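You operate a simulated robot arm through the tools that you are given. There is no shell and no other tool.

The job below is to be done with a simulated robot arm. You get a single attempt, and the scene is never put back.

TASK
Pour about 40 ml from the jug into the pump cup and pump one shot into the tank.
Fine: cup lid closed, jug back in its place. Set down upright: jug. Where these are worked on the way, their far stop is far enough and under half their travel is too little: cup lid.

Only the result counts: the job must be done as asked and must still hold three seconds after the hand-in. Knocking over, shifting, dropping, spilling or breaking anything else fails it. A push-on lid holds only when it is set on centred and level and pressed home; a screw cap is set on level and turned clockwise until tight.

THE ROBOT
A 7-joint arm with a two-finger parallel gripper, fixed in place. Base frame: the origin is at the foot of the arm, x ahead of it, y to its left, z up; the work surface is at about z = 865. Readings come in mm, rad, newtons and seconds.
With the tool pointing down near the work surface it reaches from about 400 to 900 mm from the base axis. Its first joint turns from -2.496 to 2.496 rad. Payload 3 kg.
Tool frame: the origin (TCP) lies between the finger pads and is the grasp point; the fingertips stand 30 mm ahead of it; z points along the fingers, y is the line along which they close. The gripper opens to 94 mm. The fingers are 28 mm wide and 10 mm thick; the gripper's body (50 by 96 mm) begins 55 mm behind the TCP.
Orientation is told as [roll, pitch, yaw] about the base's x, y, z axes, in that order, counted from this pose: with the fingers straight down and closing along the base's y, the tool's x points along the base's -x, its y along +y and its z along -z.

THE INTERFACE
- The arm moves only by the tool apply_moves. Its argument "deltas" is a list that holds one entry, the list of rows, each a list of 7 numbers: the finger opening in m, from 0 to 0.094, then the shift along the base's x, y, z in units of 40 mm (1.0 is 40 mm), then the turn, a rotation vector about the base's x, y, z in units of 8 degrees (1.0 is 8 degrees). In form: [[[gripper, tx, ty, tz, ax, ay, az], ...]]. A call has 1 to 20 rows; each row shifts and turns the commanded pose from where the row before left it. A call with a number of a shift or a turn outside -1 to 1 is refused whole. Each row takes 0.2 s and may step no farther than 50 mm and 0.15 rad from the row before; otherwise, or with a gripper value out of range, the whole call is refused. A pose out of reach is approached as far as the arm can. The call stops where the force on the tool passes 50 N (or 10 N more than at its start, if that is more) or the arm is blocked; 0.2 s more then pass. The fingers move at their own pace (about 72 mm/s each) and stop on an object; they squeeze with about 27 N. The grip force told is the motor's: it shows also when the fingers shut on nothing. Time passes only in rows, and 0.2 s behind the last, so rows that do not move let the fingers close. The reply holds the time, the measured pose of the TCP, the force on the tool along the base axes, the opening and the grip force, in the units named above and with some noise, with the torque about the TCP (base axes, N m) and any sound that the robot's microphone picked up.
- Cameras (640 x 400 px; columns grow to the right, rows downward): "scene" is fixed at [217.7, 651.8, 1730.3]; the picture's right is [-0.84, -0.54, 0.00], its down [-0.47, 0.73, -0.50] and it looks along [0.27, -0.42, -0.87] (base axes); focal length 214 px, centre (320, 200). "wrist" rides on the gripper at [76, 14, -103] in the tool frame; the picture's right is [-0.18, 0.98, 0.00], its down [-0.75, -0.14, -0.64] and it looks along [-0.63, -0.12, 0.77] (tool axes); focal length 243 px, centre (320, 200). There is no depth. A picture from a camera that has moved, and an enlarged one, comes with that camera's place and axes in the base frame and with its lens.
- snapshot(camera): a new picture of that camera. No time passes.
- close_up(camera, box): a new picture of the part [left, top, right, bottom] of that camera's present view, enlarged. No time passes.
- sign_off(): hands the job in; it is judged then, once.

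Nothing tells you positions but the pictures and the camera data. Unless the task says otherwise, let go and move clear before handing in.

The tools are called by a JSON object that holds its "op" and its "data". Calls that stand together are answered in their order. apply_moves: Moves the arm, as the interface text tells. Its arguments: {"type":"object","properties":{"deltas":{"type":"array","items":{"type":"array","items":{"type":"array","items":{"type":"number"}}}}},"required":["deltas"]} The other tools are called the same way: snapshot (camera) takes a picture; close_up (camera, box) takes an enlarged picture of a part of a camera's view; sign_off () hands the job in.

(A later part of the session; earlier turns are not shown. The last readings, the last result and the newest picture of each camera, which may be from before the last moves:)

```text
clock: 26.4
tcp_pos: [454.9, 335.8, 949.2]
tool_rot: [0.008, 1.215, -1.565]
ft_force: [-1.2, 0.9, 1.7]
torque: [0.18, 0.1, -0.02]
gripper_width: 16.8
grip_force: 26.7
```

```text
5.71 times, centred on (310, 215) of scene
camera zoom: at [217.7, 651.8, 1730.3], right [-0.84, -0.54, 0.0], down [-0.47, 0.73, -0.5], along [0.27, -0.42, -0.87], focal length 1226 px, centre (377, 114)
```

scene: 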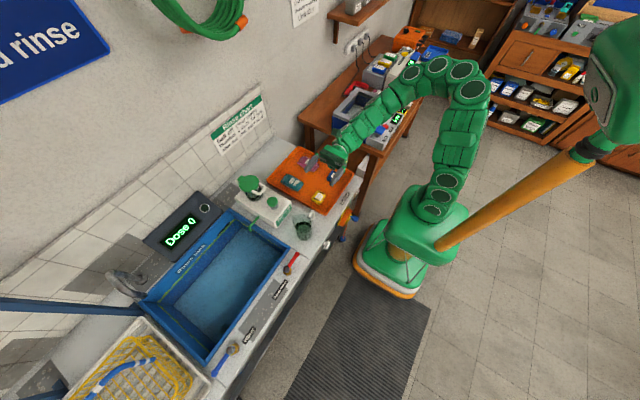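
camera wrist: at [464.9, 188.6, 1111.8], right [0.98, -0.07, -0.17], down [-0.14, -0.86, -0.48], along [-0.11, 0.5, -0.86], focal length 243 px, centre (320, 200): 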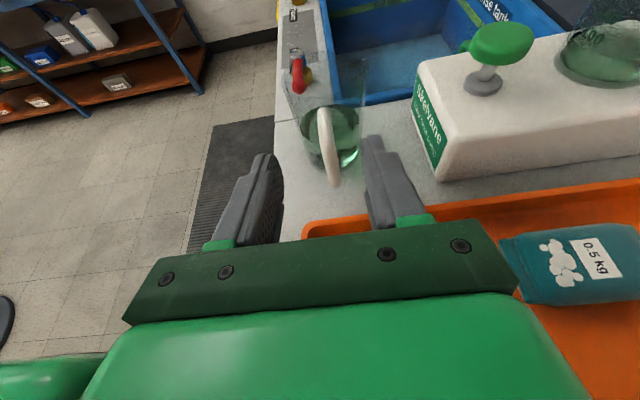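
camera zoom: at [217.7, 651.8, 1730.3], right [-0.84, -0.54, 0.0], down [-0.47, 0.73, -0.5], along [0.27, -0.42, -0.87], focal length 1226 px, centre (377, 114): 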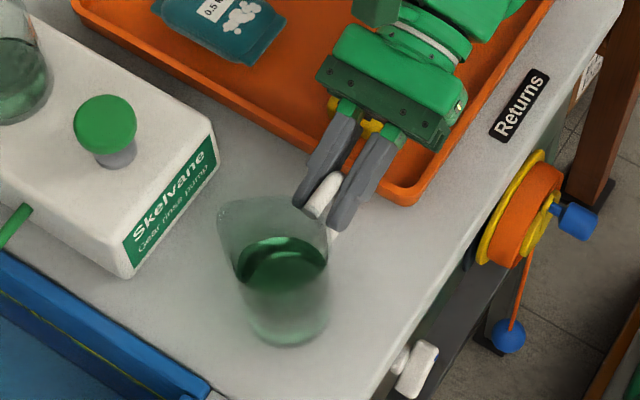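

Firm grip on the handle (16.8 mm). I'll do a small test lift.

{"op": "apply_moves", "data": {"deltas": [[[0.0, 0, 0, 0.1, 0, 0, 0], [0.0, 0, 0, 0.2, 0, 0, 0], [0.0, 0, 0, 0.3, 0, 0, 0], [0.0, 0, 0, 0.4, 0, 0, 0], [0.0, 0, 0, 0, 0, 0, 0], [0.0, 0, 0, 0, 0, 0, 0]]]}}

{"op": "close_up", "data": {"camera": "wrist", "box": [220, 80, 420, 240]}}

{"op": "close_up", "data": {"camera": "scene", "box": [270, 180, 350, 250]}}

```text
clock: 27.8
tcp_pos: [454.6, 336.9, 988.7]
tool_rot: [0.008, 1.218, -1.563]
ft_force: [0.2, 0.1, -2.3]
torque: [-0.14, 0.0, 0.01]
gripper_width: 17.1
grip_force: 27.1
```

```text
2.50 times, centred on (320, 160) of wrist
camera zoom: at [467.6, 264.6, 1094.9], right [0.98, -0.07, -0.17], down [-0.14, -0.86, -0.48], along [-0.11, 0.5, -0.86], focal length 606 px, centre (320, 300)
```

zoom: 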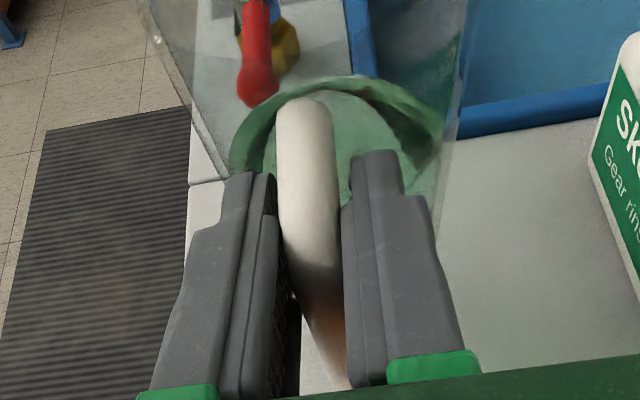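

```text
5.71 times, centred on (310, 215) of scene
camera zoom: at [217.7, 651.8, 1730.3], right [-0.84, -0.54, 0.0], down [-0.47, 0.73, -0.5], along [0.27, -0.42, -0.87], focal length 1226 px, centre (377, 114)
```

zoom: 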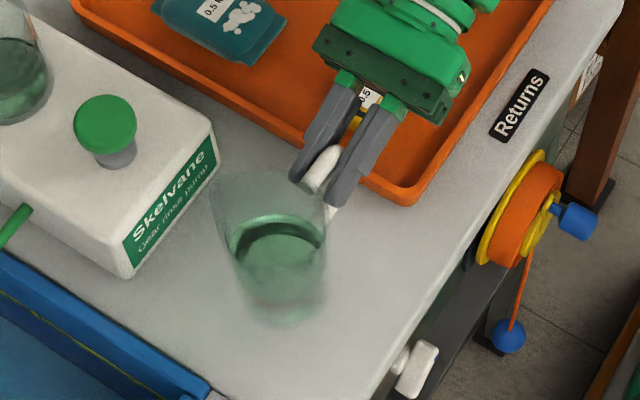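

The jug lifts cleanly without slipping. I'll raise it and carry it over slowly, keeping it upright and staying short of the cup.

{"op": "apply_moves", "data": {"deltas": [[[0.0, 0, 0, 0.3, 0, 0, 0], [0.0, 0, 0, 0.5, 0, 0, 0], [0.0, 0, 0, 0.6, 0, 0, 0], [0.0, 0, 0, 0.6, 0, 0, 0], [0.0, 0, 0, 0.5, 0, 0, 0], [0.0, 0, 0, 0.3, 0, 0, 0], [0.0, 0.1, 0, 0.2, 0, 0, 0], [0.0, 0.3, -0.04, 0, 0, 0, 0], [0.0, 0.5, -0.06, 0, 0, 0, 0], [0.0, 0.6, -0.06, 0, 0, 0, 0], [0.0, 0.6, -0.06, 0, 0, 0, 0], [0.0, 0.6, -0.06, 0, 0, 0, 0], [0.0, 0.6, -0.06, 0, 0, 0, 0], [0.0, 0.5, -0.06, 0, 0, 0, 0], [0.0, 0.3, 0, 0, 0, 0, 0], [0.0, 0.1, 0, 0, 0, 0, 0], [0.0, 0, 0, 0, 0, 0, 0], [0.0, 0, 0, 0, 0, 0, 0]]]}}

{"op": "snapshot", "data": {"camera": "wrist"}}

{"op": "close_up", "data": {"camera": "scene", "box": [215, 140, 315, 220]}}

```text
clock: 31.6
tcp_pos: [622.3, 319.5, 1107.9]
tool_rot: [0.008, 1.218, -1.564]
ft_force: [-0.4, -0.2, -2.7]
torque: [-0.15, 0.01, -0.01]
gripper_width: 16.7
grip_force: 27.2
```

```text
taken
camera wrist: at [635.7, 248.6, 1215.7], right [0.98, -0.07, -0.17], down [-0.14, -0.86, -0.48], along [-0.11, 0.5, -0.86], focal length 243 px, centre (320, 200)
```

wrist: 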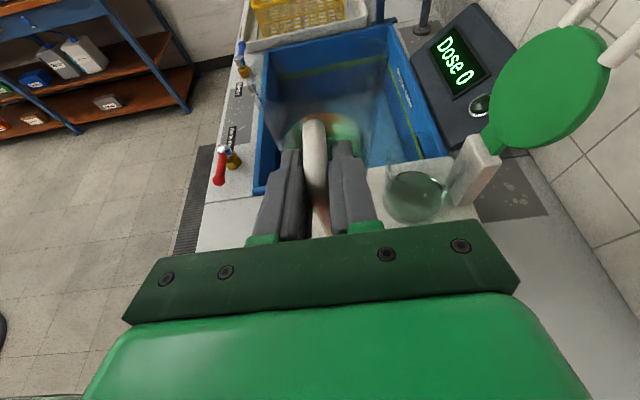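

```text
5.00 times, centred on (265, 180) of scene
camera zoom: at [217.7, 651.8, 1730.3], right [-0.84, -0.54, 0.0], down [-0.47, 0.73, -0.5], along [0.27, -0.42, -0.87], focal length 1072 px, centre (595, 300)
```

zoom: 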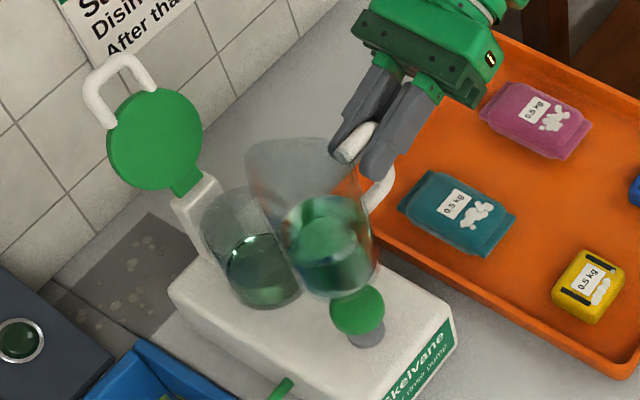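

Now I'll tilt to about 45° in place; the spout stays short of the cup rim and the liquid shouldn't reach the lip yet.

{"op": "apply_moves", "data": {"deltas": [[[0.0, 0, 0, 0, 0, 0.3, 0], [0.0, 0, 0, 0, 0, 0.5, 0], [0.0, 0, 0, 0, 0, 0.6, 0], [0.0, 0, 0, 0, 0, 0.6, 0], [0.0, 0, 0, 0, 0, 0.6, 0], [0.0, 0, 0, 0, 0, 0.6, 0], [0.0, 0, 0, 0, 0, 0.6, 0], [0.0, 0, 0, 0, 0, 0.6, 0], [0.0, 0, 0, 0, 0, 0.4, 0], [0.0, 0, 0, 0, 0, 0.2, 0], [0.0, 0, 0, 0, 0, 0, 0]]]}}

{"op": "snapshot", "data": {"camera": "wrist"}}

{"op": "close_up", "data": {"camera": "scene", "box": [215, 140, 315, 220]}}

```text
clock: 34.0
tcp_pos: [622.4, 319.4, 1108.4]
tool_rot: [-1.176, 0.804, -2.618]
ft_force: [-0.2, -0.4, -2.3]
torque: [-0.16, -0.06, 0.04]
gripper_width: 16.8
grip_force: 26.7
```

```text
taken
camera wrist: at [701.4, 248.1, 1181.2], right [0.64, -0.07, -0.76], down [-0.42, -0.86, -0.28], along [-0.64, 0.5, -0.58], focal length 243 px, centre (320, 200)
```

wrist: 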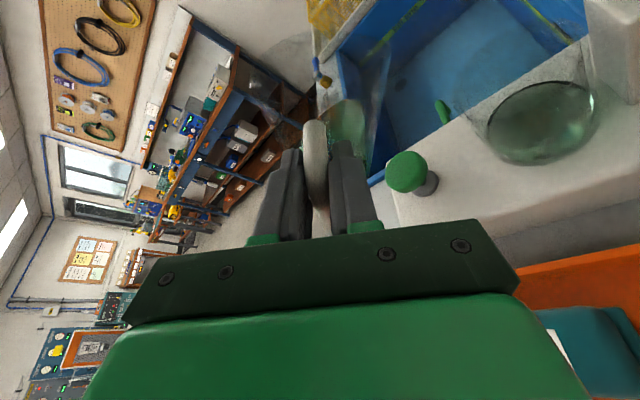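

```text
5.00 times, centred on (265, 180) of scene
camera zoom: at [217.7, 651.8, 1730.3], right [-0.84, -0.54, 0.0], down [-0.47, 0.73, -0.5], along [0.27, -0.42, -0.87], focal length 1072 px, centre (595, 300)
```

zoom: 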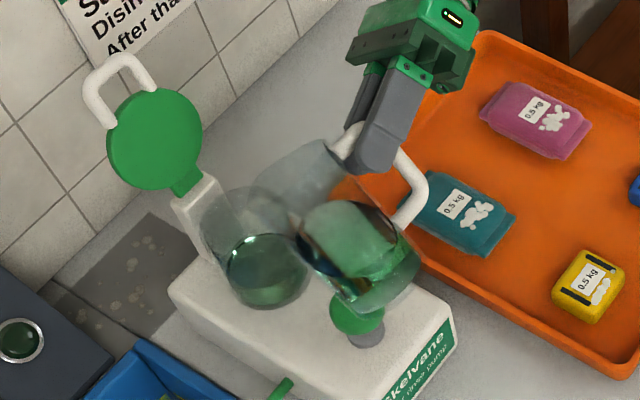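

No slip. I'll move the spout over the cup, tilt to about 56°, then lower a little.

{"op": "apply_moves", "data": {"deltas": [[[0.0, 0.2, 0, 0, 0, 0, 0], [0.0, 0.3, 0, 0, 0, 0.2, 0], [0.0, 0.3, 0, 0, 0, 0.3, 0], [0.0, 0.2, 0, 0, 0, 0.3, 0], [0.0, 0.1, 0, 0, 0, 0.3, 0], [0.0, 0.05, 0, -0.1, 0, 0.3, 0], [0.0, 0, 0, -0.2, 0, 0.3, 0], [0.0, 0, 0, -0.2, 0, 0.2, 0], [0.0, 0, 0, -0.2, 0, 0.1, 0], [0.0, 0, 0, -0.1, 0, 0, 0], [0.0, 0, 0, 0, 0, 0, 0], [0.0, 0, 0, 0, 0, 0, 0]]]}}

{"op": "snapshot", "data": {"camera": "wrist"}}

{"op": "close_up", "data": {"camera": "scene", "box": [215, 140, 315, 220]}}

```text
clock: 36.6
tcp_pos: [668.8, 318.4, 1075.8]
tool_rot: [-1.336, 0.556, -2.722]
ft_force: [-0.4, 0.7, -2.2]
torque: [-0.14, -0.08, 0.01]
gripper_width: 16.7
grip_force: 27.5
```

```text
taken
camera wrist: at [764.7, 247.6, 1124.6], right [0.41, -0.07, -0.91], down [-0.48, -0.86, -0.15], along [-0.78, 0.5, -0.39], focal length 243 px, centre (320, 200)
```

wrist: 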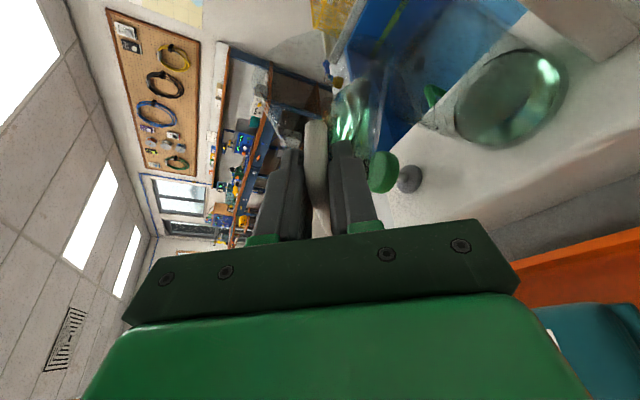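

```text
5.00 times, centred on (265, 180) of scene
camera zoom: at [217.7, 651.8, 1730.3], right [-0.84, -0.54, 0.0], down [-0.47, 0.73, -0.5], along [0.27, -0.42, -0.87], focal length 1072 px, centre (595, 300)
```

zoom: 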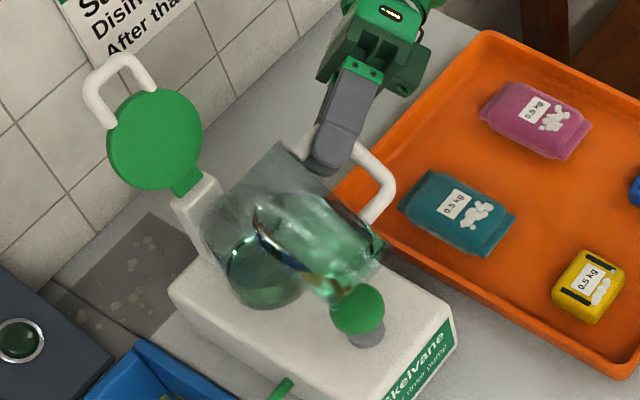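

Tilt is about 56°. I'll zoom in on the spout over the cup.

{"op": "close_up", "data": {"camera": "scene", "box": [240, 165, 300, 205]}}

{"op": "close_up", "data": {"camera": "wrist", "box": [320, 0, 600, 170]}}

```text
10.00 times, centred on (270, 185) of scene
camera zoom: at [217.7, 651.8, 1730.3], right [-0.84, -0.54, 0.0], down [-0.47, 0.73, -0.5], along [0.27, -0.42, -0.87], focal length 2145 px, centre (820, 350)
```

zoom: 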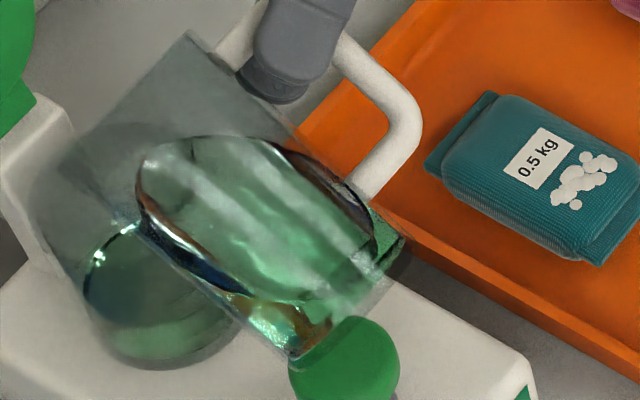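

```text
2.29 times, centred on (460, 85) of wrist
camera zoom: at [764.7, 247.6, 1124.6], right [0.41, -0.07, -0.91], down [-0.48, -0.86, -0.15], along [-0.78, 0.5, -0.39], focal length 555 px, centre (0, 463)
```

zoom: 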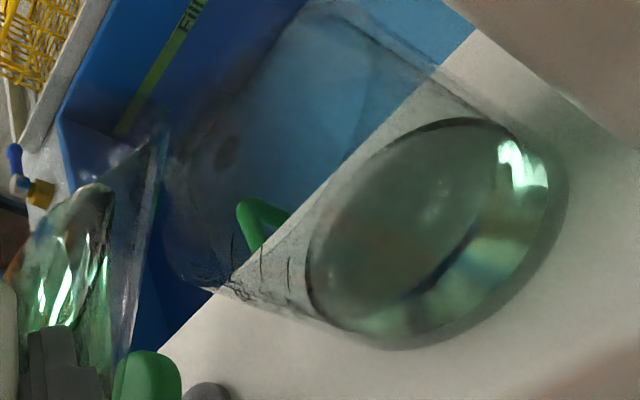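

The spout is over the cup centre. I'll tilt on in small steps, holding the spout tip in place and watching the cup level.

{"op": "apply_moves", "data": {"deltas": [[[0.0, 0.03, 0, 0.04, 0, 0.25, 0], [0.0, 0.03, 0, 0.04, 0, 0.25, 0], [0.0, 0, 0, 0, 0, 0, 0], [0.0, 0, 0, 0, 0, 0, 0], [0.0, 0, 0, 0, 0, 0, 0]]]}}

{"op": "close_up", "data": {"camera": "scene", "box": [240, 165, 300, 205]}}

{"op": "close_up", "data": {"camera": "wrist", "box": [320, 0, 600, 170]}}

```text
clock: 37.8
tcp_pos: [671.4, 318.6, 1080.5]
tool_rot: [-1.368, 0.491, -2.736]
ft_force: [0.5, -0.4, -2.2]
torque: [-0.14, -0.09, 0.0]
gripper_width: 16.8
grip_force: 27.3
```

```text
10.00 times, centred on (270, 185) of scene
camera zoom: at [217.7, 651.8, 1730.3], right [-0.84, -0.54, 0.0], down [-0.47, 0.73, -0.5], along [0.27, -0.42, -0.87], focal length 2145 px, centre (820, 350)
```

zoom: 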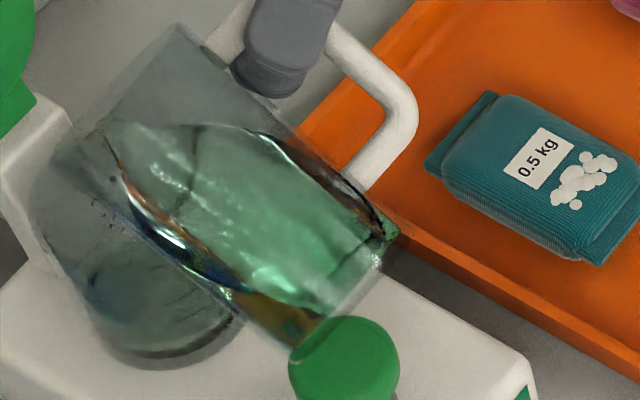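

```text
2.29 times, centred on (460, 85) of wrist
camera zoom: at [770.1, 248.0, 1121.4], right [0.34, -0.07, -0.94], down [-0.49, -0.86, -0.12], along [-0.8, 0.5, -0.33], focal length 555 px, centre (0, 463)
```

zoom: 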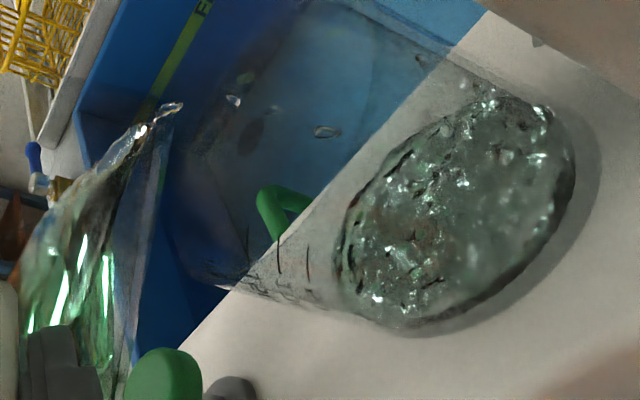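

Liquid has started flowing into the cup. I'll hold the angle briefly and look again.

{"op": "apply_moves", "data": {"deltas": [[[0.0, 0, 0, 0, 0, 0, 0], [0.0, 0, 0, 0, 0, 0, 0]]]}}

{"op": "close_up", "data": {"camera": "wrist", "box": [320, 0, 600, 170]}}

{"op": "close_up", "data": {"camera": "scene", "box": [240, 165, 300, 205]}}

```text
clock: 38.4
tcp_pos: [671.9, 318.3, 1080.3]
tool_rot: [-1.37, 0.49, -2.735]
ft_force: [-0.4, -0.1, -1.9]
torque: [-0.12, -0.13, 0.01]
gripper_width: 16.7
grip_force: 26.9
```

```text
2.29 times, centred on (460, 85) of wrist
camera zoom: at [770.1, 248.1, 1121.4], right [0.34, -0.07, -0.94], down [-0.49, -0.86, -0.12], along [-0.8, 0.5, -0.33], focal length 555 px, centre (0, 463)
```

zoom: 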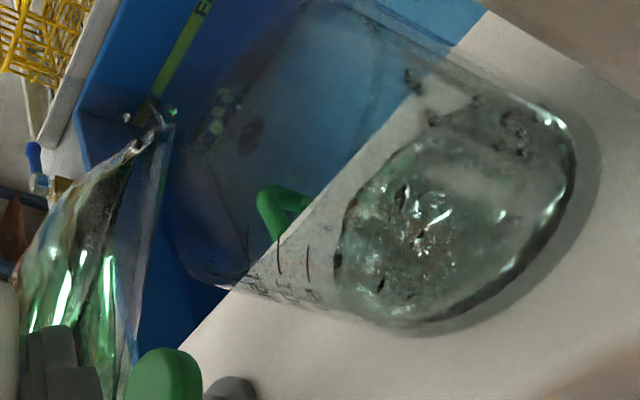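

```text
10.00 times, centred on (270, 185) of scene
camera zoom: at [217.7, 651.8, 1730.3], right [-0.84, -0.54, 0.0], down [-0.47, 0.73, -0.5], along [0.27, -0.42, -0.87], focal length 2145 px, centre (820, 350)
```

zoom: 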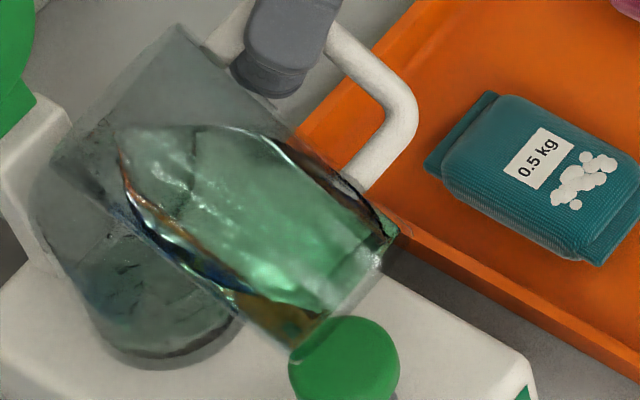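

The flow is lively, so I'll tilt back to stop it and measure how much went in.

{"op": "apply_moves", "data": {"deltas": [[[0.0, -0.06, 0, -0.05, 0, -0.7, 0], [0.0, -0.06, 0, -0.05, 0, -0.8, 0], [0.0, 0, 0, 0, 0, 0, 0], [0.0, 0, 0, 0, 0, 0, 0], [0.0, 0, 0, 0, 0, 0, 0], [0.0, 0, 0, 0, 0, 0, 0], [0.0, 0, 0, 0, 0, 0, 0]]]}}

{"op": "close_up", "data": {"camera": "wrist", "box": [380, 0, 640, 170]}}

{"op": "close_up", "data": {"camera": "scene", "box": [240, 170, 290, 205]}}

```text
clock: 40.0
tcp_pos: [665.9, 318.7, 1076.8]
tool_rot: [-1.265, 0.681, -2.68]
ft_force: [-0.3, -0.9, -2.4]
torque: [-0.19, -0.07, 0.01]
gripper_width: 17.0
grip_force: 27.3
```

```text
2.35 times, centred on (510, 85) of wrist
camera zoom: at [754.9, 248.2, 1137.5], right [0.53, -0.07, -0.84], down [-0.45, -0.86, -0.22], along [-0.71, 0.5, -0.49], focal length 571 px, centre (-127, 471)
```

zoom: 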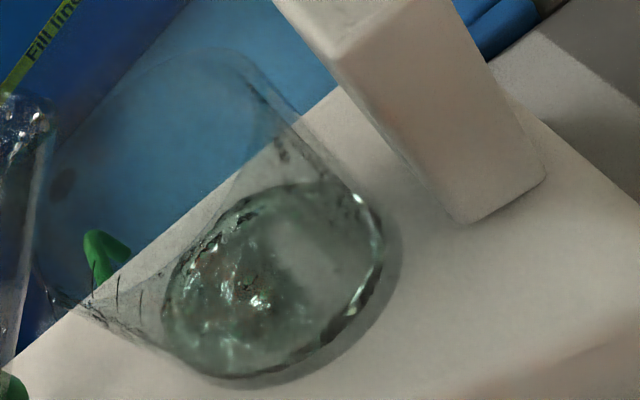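

```text
11.43 times, centred on (265, 188) of scene
camera zoom: at [217.7, 651.8, 1730.3], right [-0.84, -0.54, 0.0], down [-0.47, 0.73, -0.5], along [0.27, -0.42, -0.87], focal length 2451 px, centre (949, 343)
```

zoom: 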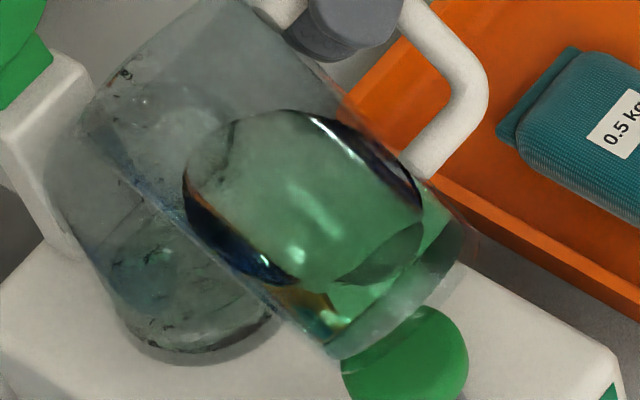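

Liquid in the cup is still settling. I'll tilt back more, move the jug clear of the view and let it calm down.

{"op": "apply_moves", "data": {"deltas": [[[0.0, -0.2, 0, 0.3, 0, -0.3, 0], [0.0, -0.4, 0, 0.4, 0, -0.4, 0], [0.0, -0.6, 0, 0.2, 0, -0.5, 0], [0.0, -0.6, 0, 0, 0, -0.5, 0], [0.0, -0.6, 0, 0, 0, -0.4, 0], [0.0, -0.4, 0, 0, 0, -0.2, 0], [0.0, -0.2, 0, 0, 0, 0, 0], [0.0, 0, 0, 0, 0, 0, 0], [0.0, 0, 0, 0, 0, 0, 0], [0.0, 0, 0, 0, 0, 0, 0], [0.0, 0, 0, 0, 0, 0, 0], [0.0, 0, 0, 0, 0, 0, 0], [0.0, 0, 0, 0, 0, 0, 0], [0.0, 0, 0, 0, 0, 0, 0], [0.0, 0, 0, 0, 0, 0, 0]]]}}

{"op": "snapshot", "data": {"camera": "wrist"}}

{"op": "close_up", "data": {"camera": "scene", "box": [240, 170, 290, 205]}}

{"op": "close_up", "data": {"camera": "scene", "box": [225, 150, 325, 220]}}

```text
clock: 43.2
tcp_pos: [546.4, 320.4, 1112.0]
tool_rot: [-1.017, 0.955, -2.497]
ft_force: [0.8, 0.5, -1.8]
torque: [-0.16, -0.06, -0.04]
gripper_width: 16.7
grip_force: 26.8
```

```text
taken
camera wrist: at [610.2, 248.9, 1198.0], right [0.77, -0.07, -0.63], down [-0.36, -0.86, -0.35], along [-0.52, 0.5, -0.69], focal length 243 px, centre (320, 200)
```

wrist: 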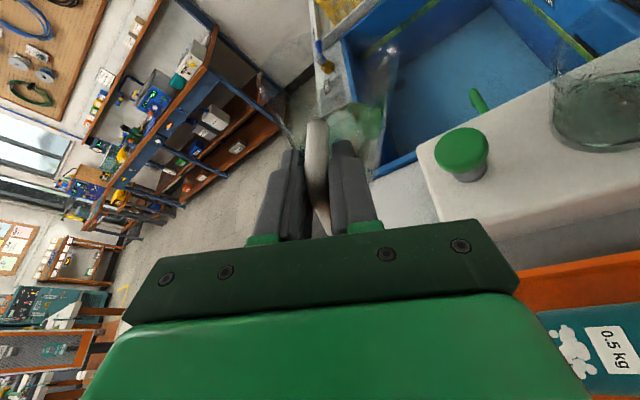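

```text
11.43 times, centred on (265, 188) of scene
camera zoom: at [217.7, 651.8, 1730.3], right [-0.84, -0.54, 0.0], down [-0.47, 0.73, -0.5], along [0.27, -0.42, -0.87], focal length 2451 px, centre (949, 343)
```

zoom: 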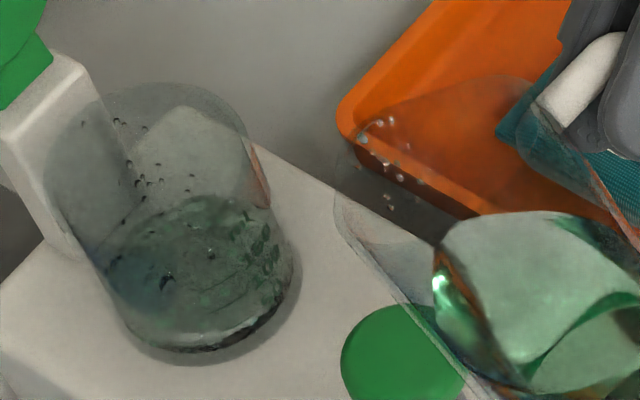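

```text
5.71 times, centred on (275, 185) of scene
camera zoom: at [217.7, 651.8, 1730.3], right [-0.84, -0.54, 0.0], down [-0.47, 0.73, -0.5], along [0.27, -0.42, -0.87], focal length 1226 px, centre (577, 286)
```

zoom: 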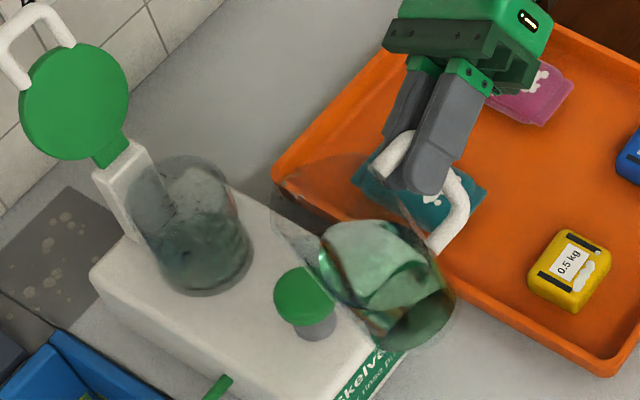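

I'll zoom further into the cup from both cameras.

{"op": "close_up", "data": {"camera": "scene", "box": [242, 174, 272, 204]}}

{"op": "close_up", "data": {"camera": "wrist", "box": [530, 60, 640, 170]}}

{"op": "close_up", "data": {"camera": "scene", "box": [265, 180, 325, 220]}}

```text
13.33 times, centred on (257, 189) of scene
camera zoom: at [217.7, 651.8, 1730.3], right [-0.84, -0.54, 0.0], down [-0.47, 0.73, -0.5], along [0.27, -0.42, -0.87], focal length 2860 px, centre (1160, 347)
```

zoom: 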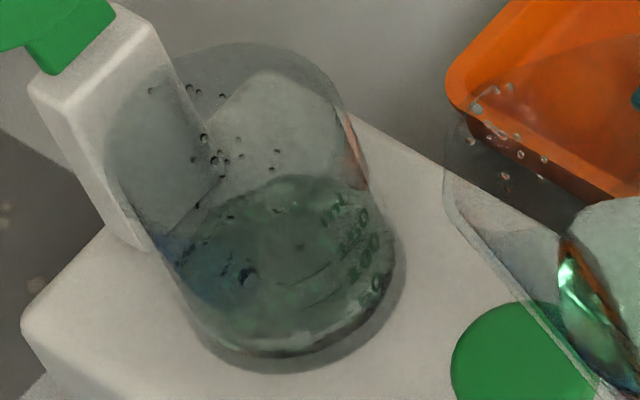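

```text
3.64 times, centred on (585, 115) of wrist
camera zoom: at [610.2, 248.9, 1198.0], right [0.77, -0.07, -0.63], down [-0.36, -0.86, -0.35], along [-0.52, 0.5, -0.69], focal length 882 px, centre (-644, 509)
```

zoom: 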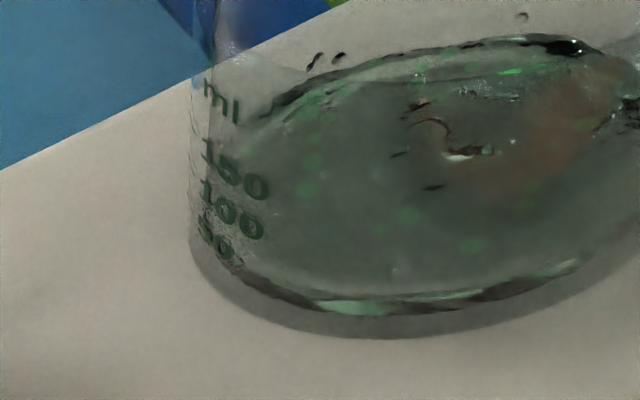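

```text
10.00 times, centred on (295, 200) of scene
camera zoom: at [217.7, 651.8, 1730.3], right [-0.84, -0.54, 0.0], down [-0.47, 0.73, -0.5], along [0.27, -0.42, -0.87], focal length 2145 px, centre (570, 200)
```

zoom: 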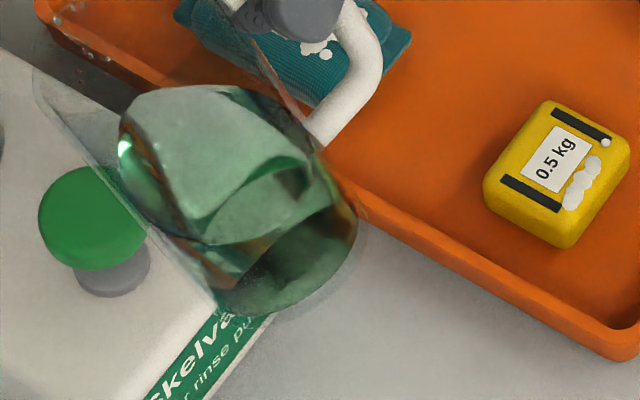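

The particles make the level hard to read. I'll bring the jug upright beside the pump and let everything settle, which also gives the wrist camera a clearer side view of the cup.

{"op": "apply_moves", "data": {"deltas": [[[0.0, 0, -0.2, 0, 0, -0.4, 0], [0.0, 0, -0.3, 0, 0, -0.6, 0], [0.0, 0, -0.4, 0, 0, -0.7, 0], [0.0, 0, -0.4, -0.2, 0, -0.7, 0], [0.0, 0, -0.3, -0.4, 0, -0.6, 0], [0.0, 0, -0.2, -0.4, 0, -0.5, 0], [0.0, 0, 0, -0.4, 0, -0.2, 0], [0.0, 0, 0, -0.2, 0, 0, 0], [0.0, 0, 0, 0, 0, 0, 0], [0.0, 0, 0, 0, 0, 0, 0], [0.0, 0, 0, 0, 0, 0, 0], [0.0, 0, 0, 0, 0, 0, 0], [0.0, 0, 0, 0, 0, 0, 0], [0.0, 0, 0, 0, 0, 0, 0], [0.0, 0, 0, 0, 0, 0, 0], [0.0, 0, 0, 0, 0, 0, 0], [0.0, 0, 0, 0, 0, 0, 0], [0.0, 0, 0, 0, 0, 0, 0]]]}}

{"op": "snapshot", "data": {"camera": "wrist"}}

{"op": "close_up", "data": {"camera": "wrist", "box": [420, 40, 540, 150]}}

{"op": "close_up", "data": {"camera": "scene", "box": [240, 170, 290, 205]}}

{"op": "snapshot", "data": {"camera": "scene"}}

```text
clock: 47.0
tcp_pos: [543.9, 247.6, 1048.2]
tool_rot: [0.009, 1.217, -1.564]
ft_force: [-0.7, 0.2, -2.3]
torque: [-0.14, 0.0, -0.02]
gripper_width: 17.0
grip_force: 26.8
```

```text
taken
camera wrist: at [558.7, 176.8, 1154.6], right [0.98, -0.07, -0.17], down [-0.14, -0.86, -0.48], along [-0.11, 0.5, -0.86], focal length 243 px, centre (320, 200)
```

wrist: 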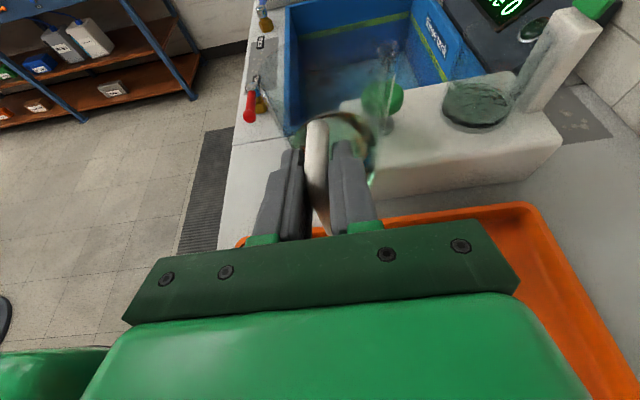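

```text
3.64 times, centred on (480, 95) of wrist
camera zoom: at [558.7, 176.8, 1154.6], right [0.98, -0.07, -0.17], down [-0.14, -0.86, -0.48], along [-0.11, 0.5, -0.86], focal length 882 px, centre (-262, 582)
```

zoom: 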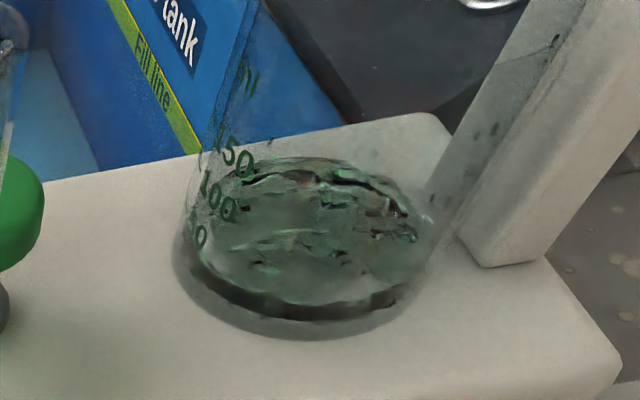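

```text
11.43 times, centred on (265, 188) of scene
camera zoom: at [217.7, 651.8, 1730.3], right [-0.84, -0.54, 0.0], down [-0.47, 0.73, -0.5], along [0.27, -0.42, -0.87], focal length 2451 px, centre (949, 343)
```

zoom: 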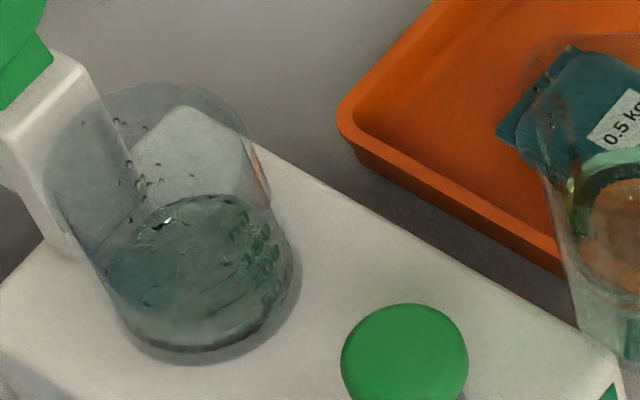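

```text
taken
```

scene: 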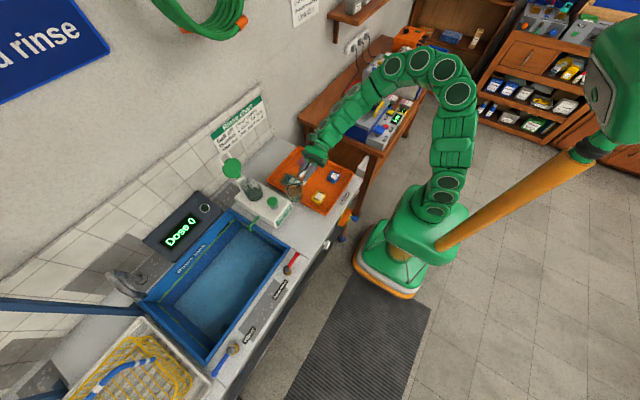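

The level in the cup hasn't visibly risen; it looks settled and slightly lower, so the level alone is not reliable. I'll weigh the jug by averaging several readings of the force and torque.

{"op": "apply_moves", "data": {"deltas": [[[0.0, 0, 0, 0, 0, 0, 0]]]}}

{"op": "apply_moves", "data": {"deltas": [[[0.0, 0, 0, 0, 0, 0, 0]]]}}

{"op": "apply_moves", "data": {"deltas": [[[0.0, 0, 0, 0, 0, 0, 0]]]}}

{"op": "apply_moves", "data": {"deltas": [[[0.0, 0, 0, 0, 0, 0, 0]]]}}

{"op": "apply_moves", "data": {"deltas": [[[0.0, 0, 0, 0, 0, 0, 0]]]}}

{"op": "apply_moves", "data": {"deltas": [[[0.0, 0, 0, 0, 0, 0, 0]]]}}

{"op": "apply_moves", "data": {"deltas": [[[0.0, 0, 0, 0, 0, 0, 0]]]}}

{"op": "apply_moves", "data": {"deltas": [[[0.0, 0, 0, 0, 0, 0, 0]]]}}

{"op": "close_up", "data": {"camera": "wrist", "box": [420, 40, 540, 150]}}

{"op": "close_up", "data": {"camera": "scene", "box": [265, 165, 325, 205]}}

{"op": "close_up", "data": {"camera": "scene", "box": [242, 174, 272, 204]}}

```text
clock: 47.4
tcp_pos: [546.0, 248.1, 1048.2]
tool_rot: [0.007, 1.215, -1.563]
ft_force: [-0.2, 0.4, -2.9]
torque: [-0.18, 0.0, 0.0]
gripper_width: 16.9
grip_force: 27.5
```

```text
clock: 47.8
tcp_pos: [546.5, 248.9, 1048.7]
tool_rot: [0.008, 1.217, -1.563]
ft_force: [0.0, -0.5, -2.2]
torque: [-0.18, 0.01, 0.0]
gripper_width: 16.5
grip_force: 27.1
```

```text
clock: 48.2
tcp_pos: [545.4, 247.6, 1048.2]
tool_rot: [0.012, 1.216, -1.563]
ft_force: [-0.1, 0.0, -2.6]
torque: [-0.15, 0.0, 0.01]
gripper_width: 16.9
grip_force: 27.0
```

```text
clock: 48.6
tcp_pos: [545.6, 247.8, 1048.1]
tool_rot: [0.009, 1.217, -1.564]
ft_force: [-0.2, -0.7, -2.4]
torque: [-0.16, 0.02, -0.03]
gripper_width: 16.6
grip_force: 26.9
```

```text
clock: 49.0
tcp_pos: [545.4, 248.1, 1047.7]
tool_rot: [0.008, 1.216, -1.564]
ft_force: [0.1, -0.1, -1.9]
torque: [-0.17, 0.05, 0.0]
gripper_width: 16.9
grip_force: 26.7
```

```text
clock: 49.4
tcp_pos: [545.8, 247.3, 1048.0]
tool_rot: [0.009, 1.215, -1.563]
ft_force: [0.5, -0.4, -2.3]
torque: [-0.18, 0.04, -0.03]
gripper_width: 16.8
grip_force: 26.8
```

```text
clock: 49.8
tcp_pos: [545.2, 248.2, 1049.3]
tool_rot: [0.008, 1.216, -1.565]
ft_force: [0.6, -0.6, -3.3]
torque: [-0.14, -0.04, 0.0]
gripper_width: 16.5
grip_force: 26.6
```

```text
clock: 50.2
tcp_pos: [546.4, 249.6, 1047.5]
tool_rot: [0.009, 1.217, -1.563]
ft_force: [-1.0, -0.4, -2.4]
torque: [-0.17, 0.01, 0.0]
gripper_width: 16.7
grip_force: 27.1
```

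```text
3.64 times, centred on (480, 95) of wrist
camera zoom: at [558.7, 176.8, 1154.7], right [0.98, -0.07, -0.17], down [-0.14, -0.86, -0.48], along [-0.11, 0.5, -0.86], focal length 882 px, centre (-262, 582)
```

zoom: 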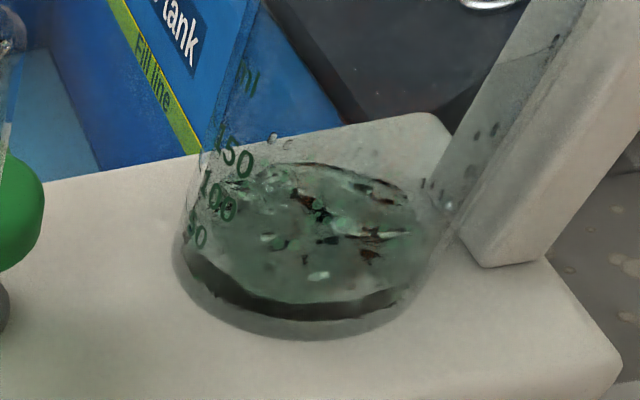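

```text
10.00 times, centred on (295, 185) of scene
camera zoom: at [217.7, 651.8, 1730.3], right [-0.84, -0.54, 0.0], down [-0.47, 0.73, -0.5], along [0.27, -0.42, -0.87], focal length 2145 px, centre (570, 350)
```

zoom: 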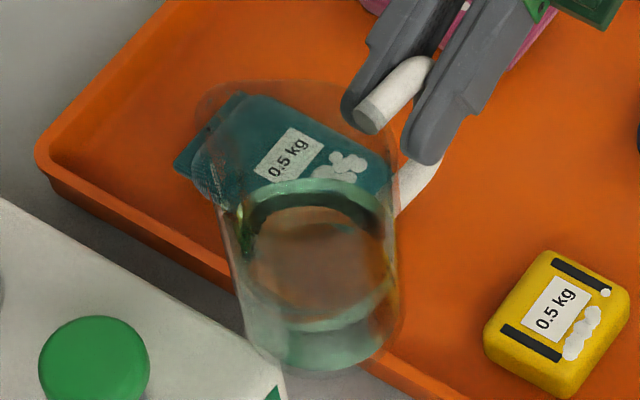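

```text
13.33 times, centred on (257, 189) of scene
camera zoom: at [217.7, 651.8, 1730.3], right [-0.84, -0.54, 0.0], down [-0.47, 0.73, -0.5], along [0.27, -0.42, -0.87], focal length 2860 px, centre (1160, 347)
```

zoom: 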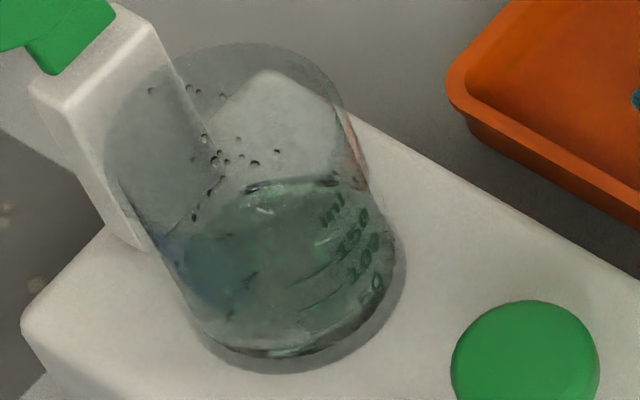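

The jug hasn't lost measurable weight yet, so only a little was poured. The wrist camera is fixed relative to the held jug, so I can compare the jug's own level against my close-up from after lifting.

{"op": "close_up", "data": {"camera": "wrist", "box": [220, 80, 420, 240]}}

{"op": "close_up", "data": {"camera": "wrist", "box": [270, 90, 400, 170]}}

```text
2.50 times, centred on (320, 160) of wrist
camera zoom: at [558.7, 176.8, 1154.7], right [0.98, -0.07, -0.17], down [-0.14, -0.86, -0.48], along [-0.11, 0.5, -0.86], focal length 606 px, centre (320, 300)
```

zoom: 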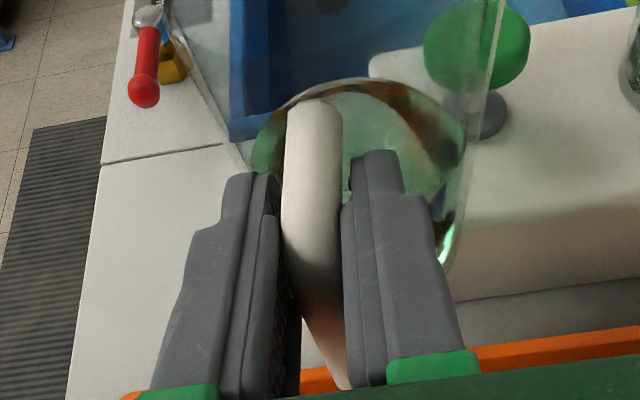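

```text
4.92 times, centred on (335, 130) of wrist
camera zoom: at [558.7, 176.8, 1154.7], right [0.98, -0.07, -0.17], down [-0.14, -0.86, -0.48], along [-0.11, 0.5, -0.86], focal length 1194 px, centre (246, 545)
```

zoom: 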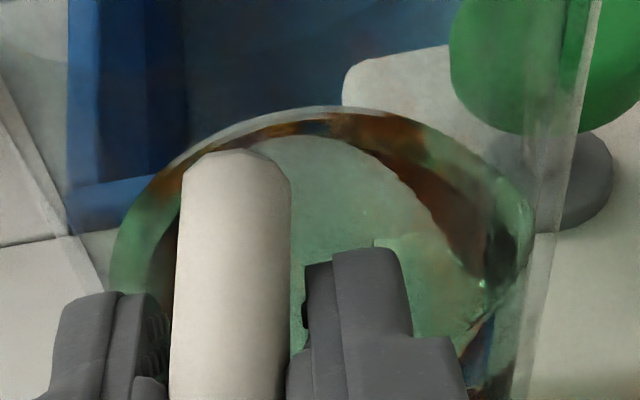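

The jug level comparison works well: the surface's back edge is at row ~78 in this view, same as before, so almost nothing has left the jug. By geometry 40 ml should lower that edge to about row 104. The jug has also yawed a few degrees in the grip, which I'll compensate for. I'll go back over the cup and tilt further.

{"op": "apply_moves", "data": {"deltas": [[[0.0, 0, 0.1, 0.4, 0, 0, 0], [0.0, 0.1, 0.2, 0.4, 0, 0, 0], [0.0, 0.2, 0.3, 0.4, 0, 0, 0], [0.0, 0.3, 0.3, 0.4, 0, 0, 0], [0.0, 0.4, 0.3, 0, 0, 0.3, 0], [0.0, 0.4, 0.3, 0, 0, 0.5, 0], [0.0, 0.3, 0.2, 0, 0, 0.6, 0], [0.0, 0.21, 0.18, 0, 0, 0.6, 0], [0.0, 0, 0, 0, 0, 0.6, 0], [0.0, 0, 0, 0, 0, 0.6, 0], [0.0, 0, 0, 0, 0, 0.6, 0], [0.0, 0, 0, 0, 0, 0.6, 0], [0.0, 0, 0, 0, 0, 0.4, 0], [0.0, 0, 0, 0, 0, 0.2, 0], [0.0, 0, 0, 0, 0, 0, 0]]]}}

{"op": "close_up", "data": {"camera": "scene", "box": [225, 150, 325, 220]}}

```text
clock: 53.4
tcp_pos: [622.6, 323.0, 1113.3]
tool_rot: [-1.175, 0.803, -2.617]
ft_force: [0.7, -0.5, -2.6]
torque: [-0.16, -0.05, 0.02]
gripper_width: 17.1
grip_force: 26.8
```

```text
5.71 times, centred on (275, 185) of scene
camera zoom: at [217.7, 651.8, 1730.3], right [-0.84, -0.54, 0.0], down [-0.47, 0.73, -0.5], along [0.27, -0.42, -0.87], focal length 1226 px, centre (577, 286)
```

zoom: 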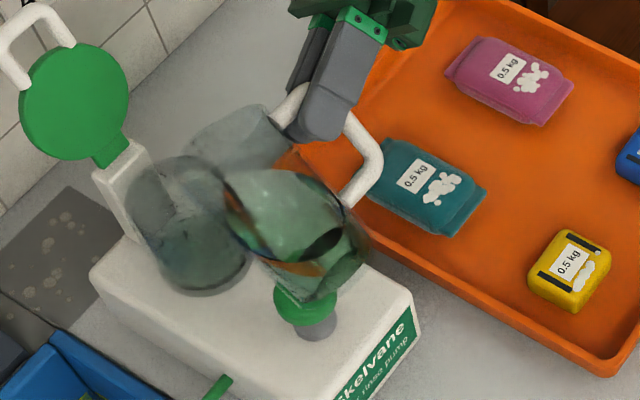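

{"op": "apply_moves", "data": {"deltas": [[[0.0, 0.2, 0, 0, 0, 0, 0], [0.0, 0.3, 0, 0, 0, 0.2, 0], [0.0, 0.3, 0, 0, 0, 0.3, 0], [0.0, 0.2, 0, 0, 0, 0.3, 0], [0.0, 0.05, 0, 0, 0, 0.3, 0], [0.0, 0, 0, -0.1, 0, 0.3, 0], [0.0, 0, 0, -0.2, 0, 0.3, 0], [0.0, 0, 0, -0.2, 0, 0.2, 0], [0.0, 0, 0, -0.2, 0, 0.1, 0], [0.0, 0, 0, -0.18, 0, 0, 0], [0.0, 0.025, 0, 0.0375, 0, 0.25, 0], [0.0, 0.025, 0, 0.0375, 0, 0.25, 0], [0.0, 0.025, 0, 0.0375, 0, 0.25, 0], [0.0, 0, 0, 0, 0, 0, 0], [0.0, 0, 0, 0, 0, 0, 0]]]}}

{"op": "close_up", "data": {"camera": "wrist", "box": [320, 0, 600, 170]}}

{"op": "close_up", "data": {"camera": "scene", "box": [240, 165, 300, 205]}}

```text
clock: 56.6
tcp_pos: [668.8, 322.1, 1081.0]
tool_rot: [-1.386, 0.456, -2.745]
ft_force: [0.2, 0.2, -2.3]
torque: [-0.17, -0.1, -0.05]
gripper_width: 17.1
grip_force: 26.5
```

```text
2.29 times, centred on (460, 85) of wrist
camera zoom: at [768.3, 251.4, 1118.8], right [0.31, -0.07, -0.95], down [-0.49, -0.86, -0.1], along [-0.81, 0.5, -0.3], focal length 555 px, centre (0, 463)
```

zoom: 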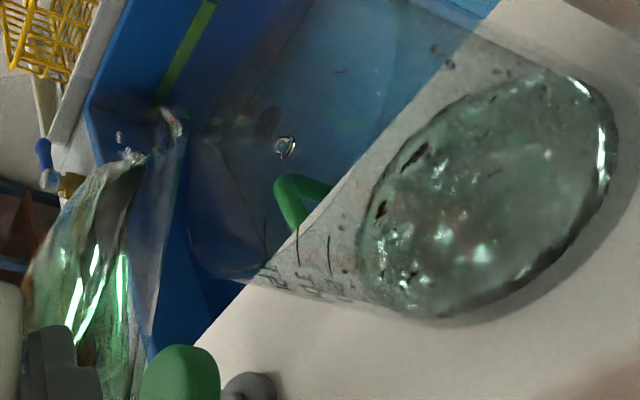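

```text
10.00 times, centred on (270, 185) of scene
camera zoom: at [217.7, 651.8, 1730.3], right [-0.84, -0.54, 0.0], down [-0.47, 0.73, -0.5], along [0.27, -0.42, -0.87], focal length 2145 px, centre (820, 350)
```

zoom: 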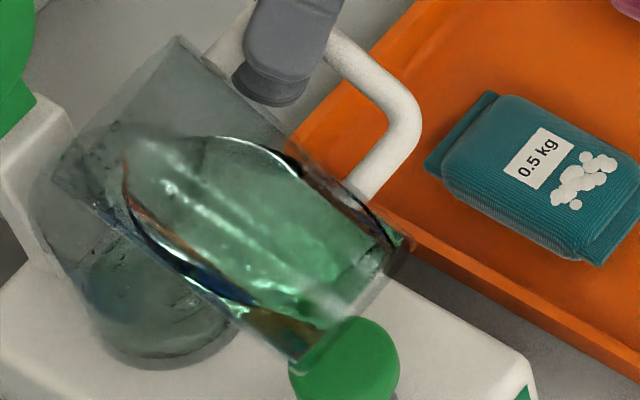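

Only drops at 62°. I'll go on to about 66° and hold for a moment.

{"op": "apply_moves", "data": {"deltas": [[[0.0, 0.025, 0, 0.0375, 0, 0.25, 0], [0.0, 0.025, 0, 0.0375, 0, 0.25, 0], [0.0, 0, 0, 0, 0, 0, 0], [0.0, 0, 0, 0, 0, 0, 0], [0.0, 0, 0, 0, 0, 0, 0]]]}}

{"op": "close_up", "data": {"camera": "wrist", "box": [320, 0, 600, 170]}}

{"op": "close_up", "data": {"camera": "scene", "box": [240, 165, 300, 205]}}

```text
clock: 57.8
tcp_pos: [670.7, 321.3, 1084.3]
tool_rot: [-1.414, 0.395, -2.754]
ft_force: [0.1, -0.4, -2.0]
torque: [-0.15, -0.08, 0.02]
gripper_width: 16.8
grip_force: 26.8
```

```text
2.29 times, centred on (460, 85) of wrist
camera zoom: at [772.6, 251.3, 1114.5], right [0.25, -0.07, -0.97], down [-0.5, -0.86, -0.07], along [-0.83, 0.5, -0.24], focal length 555 px, centre (0, 463)
```

zoom: 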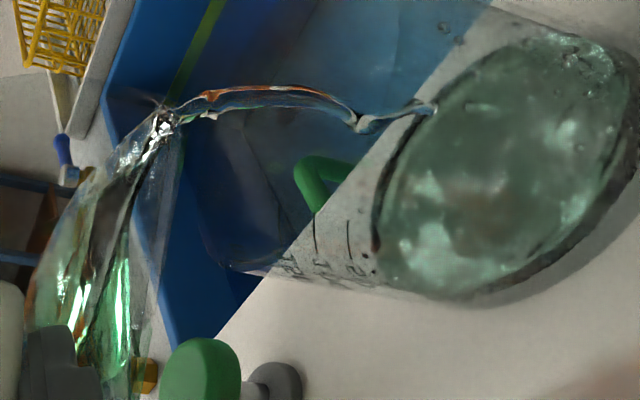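

```text
10.00 times, centred on (270, 185) of scene
camera zoom: at [217.7, 651.8, 1730.3], right [-0.84, -0.54, 0.0], down [-0.47, 0.73, -0.5], along [0.27, -0.42, -0.87], focal length 2145 px, centre (820, 350)
```

zoom: 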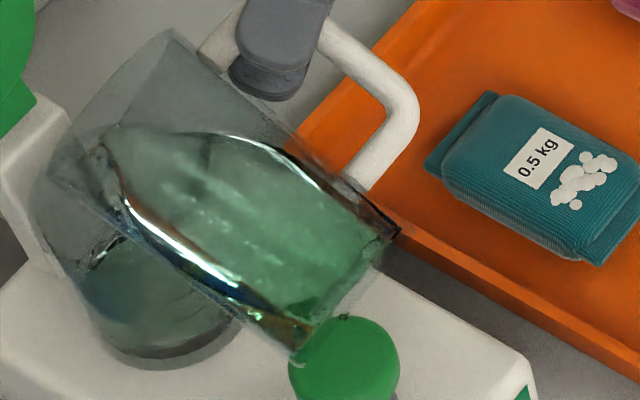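

A steady thin stream is landing inside the cup. I'll hold and watch.

{"op": "apply_moves", "data": {"deltas": [[[0.0, 0, 0, 0, 0, 0, 0], [0.0, 0, 0, 0, 0, 0, 0], [0.0, 0, 0, 0, 0, 0, 0]]]}}

{"op": "close_up", "data": {"camera": "wrist", "box": [320, 0, 600, 170]}}

{"op": "close_up", "data": {"camera": "scene", "box": [240, 165, 300, 205]}}

```text
clock: 58.6
tcp_pos: [669.4, 323.6, 1084.1]
tool_rot: [-1.412, 0.394, -2.754]
ft_force: [-0.2, 0.7, -2.0]
torque: [-0.11, -0.09, 0.01]
gripper_width: 16.6
grip_force: 26.9
```

```text
2.29 times, centred on (460, 85) of wrist
camera zoom: at [772.6, 251.3, 1114.5], right [0.25, -0.07, -0.97], down [-0.5, -0.86, -0.07], along [-0.83, 0.5, -0.24], focal length 555 px, centre (0, 463)
```

zoom: 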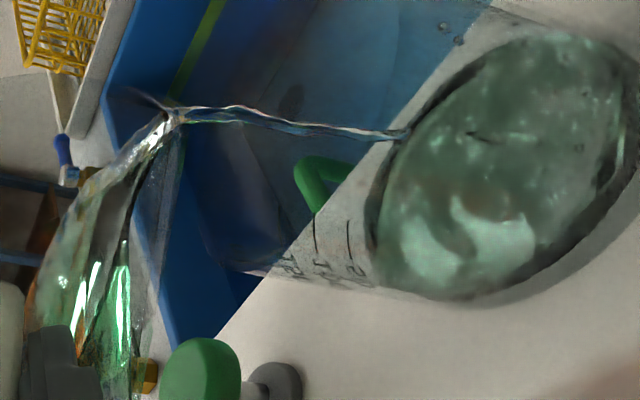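

```text
10.00 times, centred on (270, 185) of scene
camera zoom: at [217.7, 651.8, 1730.3], right [-0.84, -0.54, 0.0], down [-0.47, 0.73, -0.5], along [0.27, -0.42, -0.87], focal length 2145 px, centre (820, 350)
```

zoom: 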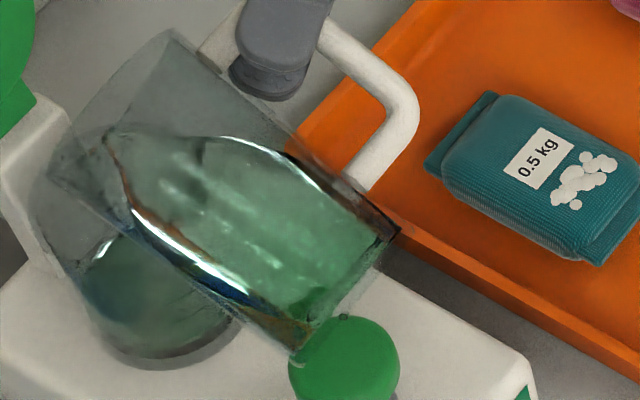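

{"op": "apply_moves", "data": {"deltas": [[[0.0, 0, 0, 0, 0, 0, 0], [0.0, 0, 0, 0, 0, 0, 0], [0.0, 0, 0, 0, 0, 0, 0], [0.0, 0, 0, 0, 0, 0, 0]]]}}

{"op": "close_up", "data": {"camera": "wrist", "box": [320, 0, 600, 170]}}

{"op": "close_up", "data": {"camera": "scene", "box": [240, 165, 300, 205]}}

```text
clock: 59.6
tcp_pos: [670.0, 320.9, 1082.7]
tool_rot: [-1.413, 0.395, -2.757]
ft_force: [0.2, 0.6, -2.5]
torque: [-0.16, -0.08, 0.0]
gripper_width: 16.7
grip_force: 27.0
```

```text
2.29 times, centred on (460, 85) of wrist
camera zoom: at [772.6, 251.3, 1114.6], right [0.25, -0.07, -0.97], down [-0.5, -0.86, -0.07], along [-0.83, 0.5, -0.24], focal length 555 px, centre (0, 463)
```

zoom: 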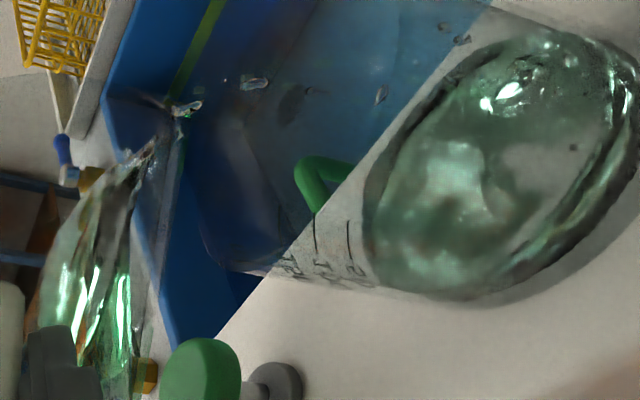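

```text
10.00 times, centred on (270, 185) of scene
camera zoom: at [217.7, 651.8, 1730.3], right [-0.84, -0.54, 0.0], down [-0.47, 0.73, -0.5], along [0.27, -0.42, -0.87], focal length 2145 px, centre (820, 350)
```

zoom: 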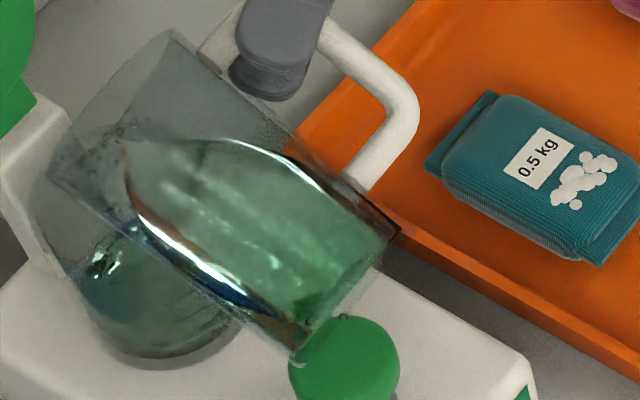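

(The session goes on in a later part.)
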